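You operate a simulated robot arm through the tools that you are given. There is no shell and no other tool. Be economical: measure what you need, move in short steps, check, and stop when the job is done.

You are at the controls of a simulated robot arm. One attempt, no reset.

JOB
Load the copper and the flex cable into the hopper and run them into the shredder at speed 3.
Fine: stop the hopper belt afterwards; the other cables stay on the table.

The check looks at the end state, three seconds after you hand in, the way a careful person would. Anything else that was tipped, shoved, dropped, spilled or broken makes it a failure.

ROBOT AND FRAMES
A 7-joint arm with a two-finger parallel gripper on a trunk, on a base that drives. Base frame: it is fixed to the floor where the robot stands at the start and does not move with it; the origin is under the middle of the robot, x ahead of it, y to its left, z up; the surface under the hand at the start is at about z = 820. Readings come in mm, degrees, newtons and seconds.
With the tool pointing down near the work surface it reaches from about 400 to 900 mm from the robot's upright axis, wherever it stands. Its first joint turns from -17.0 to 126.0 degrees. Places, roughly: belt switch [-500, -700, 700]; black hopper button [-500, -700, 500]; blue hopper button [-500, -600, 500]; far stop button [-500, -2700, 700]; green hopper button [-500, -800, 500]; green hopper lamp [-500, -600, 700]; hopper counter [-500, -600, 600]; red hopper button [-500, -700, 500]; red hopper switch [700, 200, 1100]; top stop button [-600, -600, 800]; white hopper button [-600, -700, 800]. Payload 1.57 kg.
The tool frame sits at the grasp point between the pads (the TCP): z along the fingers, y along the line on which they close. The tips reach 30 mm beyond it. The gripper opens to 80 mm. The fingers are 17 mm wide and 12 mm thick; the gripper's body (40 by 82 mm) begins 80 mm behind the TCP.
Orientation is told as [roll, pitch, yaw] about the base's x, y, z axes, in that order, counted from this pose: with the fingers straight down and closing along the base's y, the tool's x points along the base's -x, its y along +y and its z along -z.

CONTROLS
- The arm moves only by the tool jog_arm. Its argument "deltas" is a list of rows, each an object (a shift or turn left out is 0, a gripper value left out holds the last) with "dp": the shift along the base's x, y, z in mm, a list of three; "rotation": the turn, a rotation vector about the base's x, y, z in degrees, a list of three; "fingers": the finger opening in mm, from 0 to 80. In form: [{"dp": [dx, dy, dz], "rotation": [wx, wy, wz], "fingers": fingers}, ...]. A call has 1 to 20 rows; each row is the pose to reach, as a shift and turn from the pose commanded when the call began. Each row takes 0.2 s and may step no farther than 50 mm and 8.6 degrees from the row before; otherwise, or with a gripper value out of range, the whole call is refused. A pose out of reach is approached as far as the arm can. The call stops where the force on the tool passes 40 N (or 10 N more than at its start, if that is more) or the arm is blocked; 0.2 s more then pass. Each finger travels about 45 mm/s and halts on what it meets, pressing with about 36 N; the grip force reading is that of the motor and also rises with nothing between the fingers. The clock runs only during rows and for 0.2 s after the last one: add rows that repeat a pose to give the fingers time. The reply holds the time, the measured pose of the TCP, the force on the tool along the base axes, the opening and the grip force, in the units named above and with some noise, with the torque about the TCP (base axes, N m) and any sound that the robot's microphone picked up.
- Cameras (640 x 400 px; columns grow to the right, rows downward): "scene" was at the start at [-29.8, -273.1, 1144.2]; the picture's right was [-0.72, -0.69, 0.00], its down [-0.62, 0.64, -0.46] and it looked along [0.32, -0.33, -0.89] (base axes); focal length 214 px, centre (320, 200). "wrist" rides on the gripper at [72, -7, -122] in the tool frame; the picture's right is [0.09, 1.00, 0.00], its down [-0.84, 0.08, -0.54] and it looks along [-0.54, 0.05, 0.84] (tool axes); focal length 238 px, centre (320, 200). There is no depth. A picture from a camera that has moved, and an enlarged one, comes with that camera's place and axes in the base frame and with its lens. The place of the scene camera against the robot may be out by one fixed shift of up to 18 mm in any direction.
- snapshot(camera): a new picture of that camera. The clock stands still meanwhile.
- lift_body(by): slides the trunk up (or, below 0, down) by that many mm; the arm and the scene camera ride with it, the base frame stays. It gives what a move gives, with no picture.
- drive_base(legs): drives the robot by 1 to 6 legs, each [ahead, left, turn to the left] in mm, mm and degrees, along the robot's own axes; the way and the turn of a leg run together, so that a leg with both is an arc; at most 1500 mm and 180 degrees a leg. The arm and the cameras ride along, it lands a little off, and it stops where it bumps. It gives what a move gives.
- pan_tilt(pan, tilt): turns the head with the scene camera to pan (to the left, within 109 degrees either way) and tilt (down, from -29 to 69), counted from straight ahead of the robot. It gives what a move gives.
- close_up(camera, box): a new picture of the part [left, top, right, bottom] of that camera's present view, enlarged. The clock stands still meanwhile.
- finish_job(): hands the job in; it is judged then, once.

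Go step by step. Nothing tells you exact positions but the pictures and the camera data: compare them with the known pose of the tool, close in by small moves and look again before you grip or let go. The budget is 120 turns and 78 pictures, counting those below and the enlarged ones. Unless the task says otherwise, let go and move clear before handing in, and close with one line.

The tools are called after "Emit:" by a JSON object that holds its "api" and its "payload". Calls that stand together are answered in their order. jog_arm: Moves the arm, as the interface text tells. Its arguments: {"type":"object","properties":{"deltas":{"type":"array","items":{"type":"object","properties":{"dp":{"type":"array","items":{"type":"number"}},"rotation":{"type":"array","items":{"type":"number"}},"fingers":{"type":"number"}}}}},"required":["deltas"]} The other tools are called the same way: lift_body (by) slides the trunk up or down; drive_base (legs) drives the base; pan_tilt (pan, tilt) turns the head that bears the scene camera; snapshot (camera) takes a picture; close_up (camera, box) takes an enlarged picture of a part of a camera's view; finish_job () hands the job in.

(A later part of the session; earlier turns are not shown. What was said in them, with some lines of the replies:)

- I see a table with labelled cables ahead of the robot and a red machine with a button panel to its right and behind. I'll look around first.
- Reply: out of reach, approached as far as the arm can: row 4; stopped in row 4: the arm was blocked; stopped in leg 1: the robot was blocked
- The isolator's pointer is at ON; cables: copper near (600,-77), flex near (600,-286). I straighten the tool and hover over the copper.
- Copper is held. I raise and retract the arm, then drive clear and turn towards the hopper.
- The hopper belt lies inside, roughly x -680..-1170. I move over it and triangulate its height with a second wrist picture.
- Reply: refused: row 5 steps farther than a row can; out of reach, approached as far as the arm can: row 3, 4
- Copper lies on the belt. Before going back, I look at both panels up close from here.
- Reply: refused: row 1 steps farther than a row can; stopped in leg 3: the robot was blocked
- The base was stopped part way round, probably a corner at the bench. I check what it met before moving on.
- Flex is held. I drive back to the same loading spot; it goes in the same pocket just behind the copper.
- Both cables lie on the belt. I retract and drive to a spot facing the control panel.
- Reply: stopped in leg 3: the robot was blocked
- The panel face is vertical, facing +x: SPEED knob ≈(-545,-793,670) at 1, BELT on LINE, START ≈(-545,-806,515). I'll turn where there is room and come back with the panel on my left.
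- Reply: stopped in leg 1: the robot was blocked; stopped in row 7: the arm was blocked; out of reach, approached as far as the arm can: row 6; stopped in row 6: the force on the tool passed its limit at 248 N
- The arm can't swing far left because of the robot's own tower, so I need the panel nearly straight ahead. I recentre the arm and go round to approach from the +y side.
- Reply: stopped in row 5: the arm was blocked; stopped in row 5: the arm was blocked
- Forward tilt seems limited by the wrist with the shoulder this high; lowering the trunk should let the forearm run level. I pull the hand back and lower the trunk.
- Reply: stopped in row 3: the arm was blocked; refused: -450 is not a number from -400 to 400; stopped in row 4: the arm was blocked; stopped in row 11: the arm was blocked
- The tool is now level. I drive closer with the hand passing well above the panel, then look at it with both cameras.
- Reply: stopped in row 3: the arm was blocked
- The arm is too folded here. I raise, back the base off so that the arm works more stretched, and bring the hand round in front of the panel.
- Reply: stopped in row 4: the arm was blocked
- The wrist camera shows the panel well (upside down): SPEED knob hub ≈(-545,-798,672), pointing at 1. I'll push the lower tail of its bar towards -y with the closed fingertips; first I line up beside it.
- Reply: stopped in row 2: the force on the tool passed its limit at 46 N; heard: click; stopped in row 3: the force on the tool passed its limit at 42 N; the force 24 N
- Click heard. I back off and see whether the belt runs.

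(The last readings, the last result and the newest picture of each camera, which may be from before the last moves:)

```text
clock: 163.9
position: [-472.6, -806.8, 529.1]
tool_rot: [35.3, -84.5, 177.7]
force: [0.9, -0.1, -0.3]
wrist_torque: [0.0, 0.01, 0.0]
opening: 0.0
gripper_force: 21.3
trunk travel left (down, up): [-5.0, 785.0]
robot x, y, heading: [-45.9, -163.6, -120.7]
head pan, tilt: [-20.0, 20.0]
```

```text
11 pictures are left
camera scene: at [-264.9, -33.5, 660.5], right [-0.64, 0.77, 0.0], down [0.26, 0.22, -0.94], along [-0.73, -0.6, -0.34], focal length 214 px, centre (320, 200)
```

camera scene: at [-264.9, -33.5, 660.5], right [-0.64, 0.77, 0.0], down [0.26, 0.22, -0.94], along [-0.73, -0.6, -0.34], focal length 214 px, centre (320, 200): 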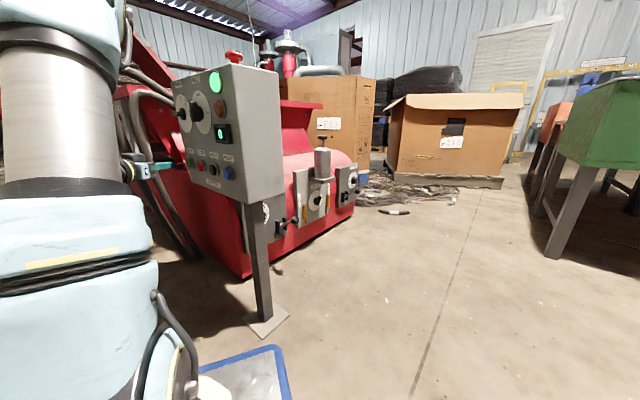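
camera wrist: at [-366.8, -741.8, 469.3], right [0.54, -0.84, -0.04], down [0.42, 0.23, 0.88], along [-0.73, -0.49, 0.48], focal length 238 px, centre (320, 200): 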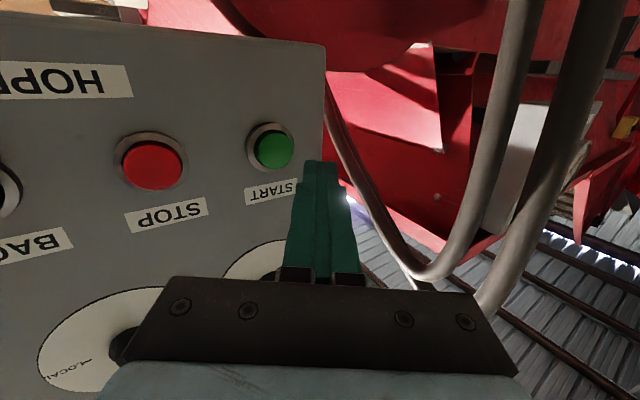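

The green lamp is lit, so the belt is running. I let time pass and watch the counter.

Emit:
{"api": "jog_arm", "payload": {"deltas": [{"dp": [0, 0, 0]}, {"dp": [0, 0, 0]}, {"dp": [0, 0, 0]}, {"dp": [0, 0, 0]}, {"dp": [0, 0, 0]}, {"dp": [0, 0, 0]}, {"dp": [0, 0, 0]}, {"dp": [0, 0, 0]}, {"dp": [0, 0, 0]}, {"dp": [0, 0, 0]}, {"dp": [0, 0, 0]}, {"dp": [0, 0, 0]}, {"dp": [0, 0, 0]}, {"dp": [0, 0, 0]}, {"dp": [0, 0, 0]}, {"dp": [0, 0, 0]}, {"dp": [0, 0, 0]}, {"dp": [0, 0, 0]}, {"dp": [0, 0, 0]}, {"dp": [0, 0, 0]}]}}

Emit:
{"api": "close_up", "payload": {"camera": "scene", "box": [140, 40, 300, 210]}}

```text
clock: 168.1
position: [-472.9, -807.5, 529.1]
tool_rot: [35.4, -84.6, 177.7]
force: [-0.2, 0.1, -0.3]
wrist_torque: [0.01, 0.01, 0.0]
opening: 0.3
gripper_force: 21.5
trunk travel left (down, up): [-5.0, 785.0]
robot x, y, heading: [-42.4, -163.7, -120.4]
head pan, tilt: [-20.0, 20.0]
```

```text
2.35 times, centred on (220, 125) of scene
camera zoom: at [-264.7, -33.5, 660.5], right [-0.64, 0.77, 0.0], down [0.26, 0.22, -0.94], along [-0.73, -0.6, -0.34], focal length 505 px, centre (555, 376)
```

zoom: 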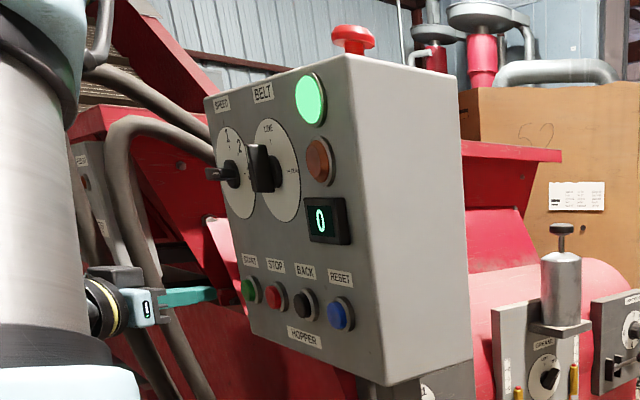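

Emit:
{"api": "jog_arm", "payload": {"deltas": [{"dp": [0, 0, 0]}, {"dp": [0, 0, 0]}, {"dp": [0, 0, 0]}, {"dp": [0, 0, 0]}, {"dp": [0, 0, 0]}, {"dp": [0, 0, 0]}, {"dp": [0, 0, 0]}, {"dp": [0, 0, 0]}, {"dp": [0, 0, 0]}, {"dp": [0, 0, 0]}, {"dp": [0, 0, 0]}, {"dp": [0, 0, 0]}, {"dp": [0, 0, 0]}, {"dp": [0, 0, 0]}, {"dp": [0, 0, 0]}, {"dp": [0, 0, 0]}, {"dp": [0, 0, 0]}, {"dp": [0, 0, 0]}, {"dp": [0, 0, 0]}, {"dp": [0, 0, 0]}]}}

Emit:
{"api": "jog_arm", "payload": {"deltas": [{"dp": [0, 0, 0]}, {"dp": [0, 0, 0]}, {"dp": [0, 0, 0]}, {"dp": [0, 0, 0]}, {"dp": [0, 0, 0]}, {"dp": [0, 0, 0]}, {"dp": [0, 0, 0]}, {"dp": [0, 0, 0]}, {"dp": [0, 0, 0]}, {"dp": [0, 0, 0]}, {"dp": [0, 0, 0]}, {"dp": [0, 0, 0]}, {"dp": [0, 0, 0]}, {"dp": [0, 0, 0]}, {"dp": [0, 0, 0]}, {"dp": [0, 0, 0]}, {"dp": [0, 0, 0]}, {"dp": [0, 0, 0]}, {"dp": [0, 0, 0]}, {"dp": [0, 0, 0]}]}}

Emit:
{"api": "close_up", "payload": {"camera": "scene", "box": [140, 40, 300, 210]}}

```text
clock: 172.3
position: [-472.8, -805.8, 527.8]
tool_rot: [35.3, -84.5, 177.8]
force: [-0.9, 0.2, 0.0]
wrist_torque: [-0.02, -0.02, -0.03]
opening: 0.0
gripper_force: 21.3
trunk travel left (down, up): [-5.0, 785.0]
robot x, y, heading: [-41.6, -164.1, -120.3]
head pan, tilt: [-20.0, 20.0]
```

```text
clock: 176.5
position: [-472.4, -806.3, 529.4]
tool_rot: [35.4, -84.5, 177.6]
force: [0.7, 0.2, 1.1]
wrist_torque: [-0.02, -0.01, -0.01]
opening: 0.0
gripper_force: 21.4
trunk travel left (down, up): [-5.0, 785.0]
robot x, y, heading: [-42.8, -160.3, -120.5]
head pan, tilt: [-20.0, 20.0]
```

```text
2.35 times, centred on (220, 125) of scene
camera zoom: at [-264.7, -33.5, 660.5], right [-0.64, 0.77, 0.0], down [0.26, 0.22, -0.94], along [-0.73, -0.6, -0.34], focal length 505 px, centre (555, 376)
```

zoom: 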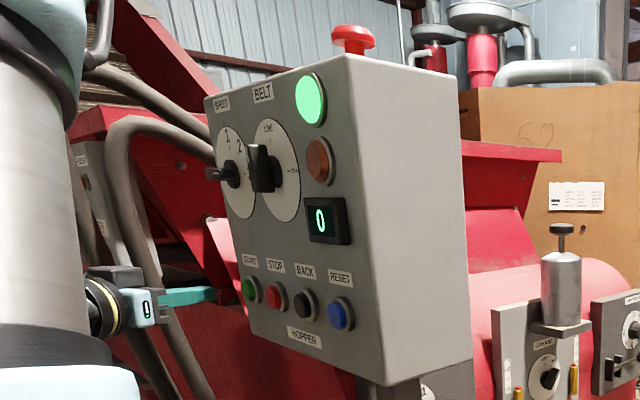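

Emit:
{"api": "jog_arm", "payload": {"deltas": [{"dp": [5, 20, 0]}, {"dp": [5, 40, 0]}, {"dp": [5, 60, 0]}, {"dp": [5, 80, 0]}, {"dp": [5, 80, 0]}, {"dp": [5, 80, 0]}, {"dp": [5, 80, 0]}, {"dp": [5, 80, 0]}, {"dp": [5, 80, 0]}, {"dp": [5, 80, 0]}, {"dp": [5, 80, 0]}, {"dp": [5, 80, 0]}, {"dp": [5, 80, 0]}, {"dp": [5, 80, 0]}, {"dp": [5, 80, 0]}, {"dp": [5, 80, 0]}, {"dp": [5, 80, 0]}, {"dp": [5, 80, 0]}, {"dp": [5, 80, 0]}, {"dp": [5, 80, 0]}]}}

Emit:
{"api": "jog_arm", "payload": {"deltas": [{"dp": [0, 0, 0]}, {"dp": [0, 0, 0]}, {"dp": [0, 0, 0]}, {"dp": [0, 0, 0]}, {"dp": [0, 0, 0]}, {"dp": [0, 0, 0]}, {"dp": [0, 0, 0]}, {"dp": [0, 0, 0]}, {"dp": [0, 0, 0]}, {"dp": [0, 0, 0]}, {"dp": [0, 0, 0]}, {"dp": [0, 0, 0]}, {"dp": [0, 0, 0]}, {"dp": [0, 0, 0]}, {"dp": [0, 0, 0]}, {"dp": [0, 0, 0]}, {"dp": [0, 0, 0]}, {"dp": [0, 0, 0]}, {"dp": [0, 0, 0]}, {"dp": [0, 0, 0]}]}}

Emit:
{"api": "jog_arm", "payload": {"deltas": [{"dp": [0, 0, 0]}, {"dp": [0, 0, 0]}, {"dp": [0, 0, 0]}, {"dp": [0, 0, 0]}, {"dp": [0, 0, 0]}, {"dp": [0, 0, 0]}, {"dp": [0, 0, 0]}, {"dp": [0, 0, 0]}, {"dp": [0, 0, 0]}, {"dp": [0, 0, 0]}, {"dp": [0, 0, 0]}, {"dp": [0, 0, 0]}, {"dp": [0, 0, 0]}, {"dp": [0, 0, 0]}, {"dp": [0, 0, 0]}, {"dp": [0, 0, 0]}, {"dp": [0, 0, 0]}, {"dp": [0, 0, 0]}, {"dp": [0, 0, 0]}, {"dp": [0, 0, 0]}]}}

Emit:
{"api": "close_up", "payload": {"camera": "scene", "box": [0, 0, 320, 210]}}

```text
clock: 180.7
position: [-468.0, -726.4, 529.2]
tool_rot: [35.3, -84.5, 177.7]
force: [0.1, -0.3, 0.0]
wrist_torque: [-0.02, 0.04, -0.03]
opening: 0.3
gripper_force: 21.8
trunk travel left (down, up): [-5.0, 785.0]
robot x, y, heading: [-39.6, -160.0, -120.5]
head pan, tilt: [-20.0, 20.0]
```

```text
clock: 184.9
position: [-466.6, -727.3, 528.6]
tool_rot: [35.4, -84.5, 177.7]
force: [0.7, 0.2, 0.0]
wrist_torque: [-0.01, -0.01, 0.02]
opening: 0.0
gripper_force: 21.0
trunk travel left (down, up): [-5.0, 785.0]
robot x, y, heading: [-42.7, -161.5, -120.9]
head pan, tilt: [-20.0, 20.0]
```

```text
clock: 189.1
position: [-466.2, -726.7, 527.6]
tool_rot: [35.3, -84.5, 177.7]
force: [-1.8, -1.2, -0.2]
wrist_torque: [0.02, -0.02, 0.03]
opening: 0.0
gripper_force: 21.1
trunk travel left (down, up): [-5.0, 785.0]
robot x, y, heading: [-37.1, -161.8, -120.5]
head pan, tilt: [-20.0, 20.0]
```

```text
1.90 times, centred on (160, 105) of scene
camera zoom: at [-264.7, -33.5, 660.5], right [-0.64, 0.77, 0.0], down [0.26, 0.22, -0.94], along [-0.73, -0.6, -0.34], focal length 408 px, centre (625, 381)
```

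zoom: 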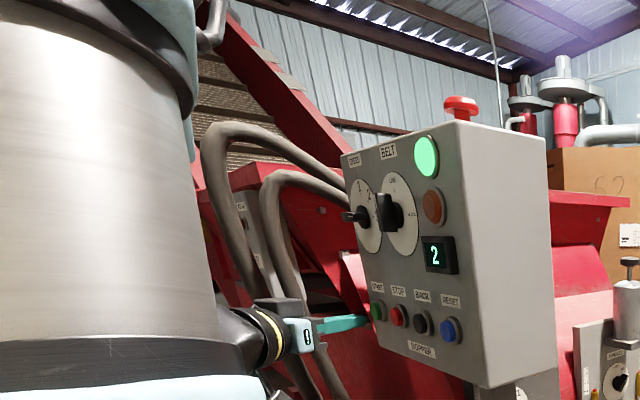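

The counter reads 2: both cables went into the shredder. Now I press STOP.

Emit:
{"api": "snapshot", "payload": {"camera": "wrist"}}

```text
7 pictures are left
camera wrist: at [-361.0, -657.2, 466.6], right [0.55, -0.83, -0.04], down [0.41, 0.23, 0.88], along [-0.73, -0.5, 0.47], focal length 238 px, centre (320, 200)
```

wrist: 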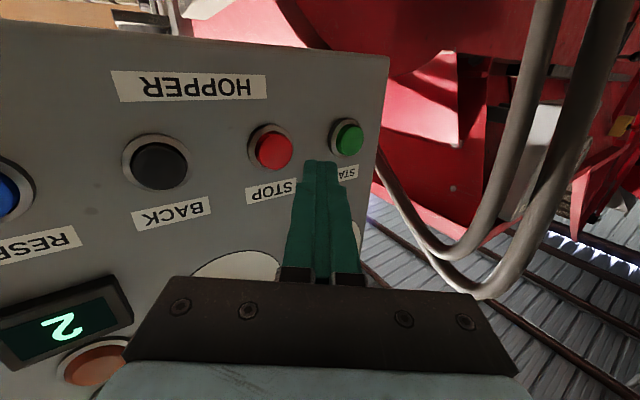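

Emit:
{"api": "jog_arm", "payload": {"deltas": [{"dp": [-20, 0, 0]}, {"dp": [-38, 0, 0]}, {"dp": [-44, 0, 0]}, {"dp": [-47, 0, 0]}]}}

Emit:
{"api": "jog_arm", "payload": {"deltas": [{"dp": [25, 0, 0]}, {"dp": [55, 0, 0]}, {"dp": [80, 0, 0]}]}}

Emit:
{"api": "close_up", "payload": {"camera": "scene", "box": [0, 0, 320, 210]}}

```text
clock: 190.1
position: [-513.6, -726.5, 528.9]
tool_rot: [35.3, -84.4, 178.3]
force: [18.8, 2.3, 0.8]
wrist_torque: [0.01, 0.09, 0.07]
opening: 0.0
gripper_force: 21.3
trunk travel left (down, up): [-5.0, 785.0]
robot x, y, heading: [-42.9, -161.3, -120.5]
head pan, tilt: [-20.0, 20.0]
heard: click
```

```text
clock: 190.9
position: [-436.3, -726.1, 530.5]
tool_rot: [35.2, -84.5, 177.7]
force: [0.0, -0.2, -0.2]
wrist_torque: [0.02, 0.01, -0.01]
opening: 0.0
gripper_force: 21.4
trunk travel left (down, up): [-5.0, 785.0]
robot x, y, heading: [-39.9, -160.7, -120.6]
head pan, tilt: [-20.0, 20.0]
```

```text
1.90 times, centred on (160, 105) of scene
camera zoom: at [-264.8, -33.5, 660.5], right [-0.64, 0.77, 0.0], down [0.26, 0.22, -0.94], along [-0.73, -0.6, -0.34], focal length 408 px, centre (625, 381)
```

zoom: 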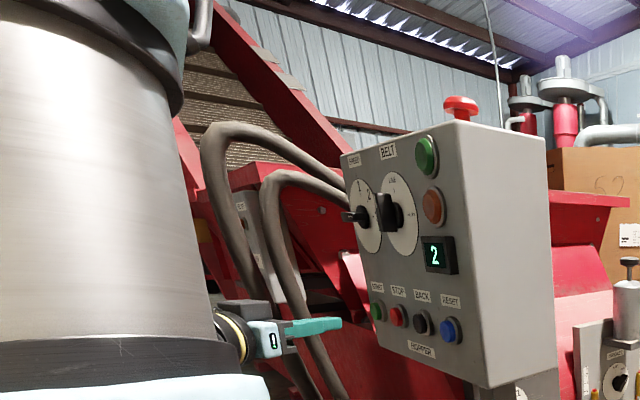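

The lamp is out, the belt has stopped, the counter reads 2 and the hand is clear of the panel. I hand in.

Emit:
{"api": "finish_job", "payload": {}}

```text
The job is handed in.
```

The copper and the flex cable went through the hopper into the shredder at speed 3 (the counter reads 2). The hopper belt is stopped, and I left the other cables on the table.
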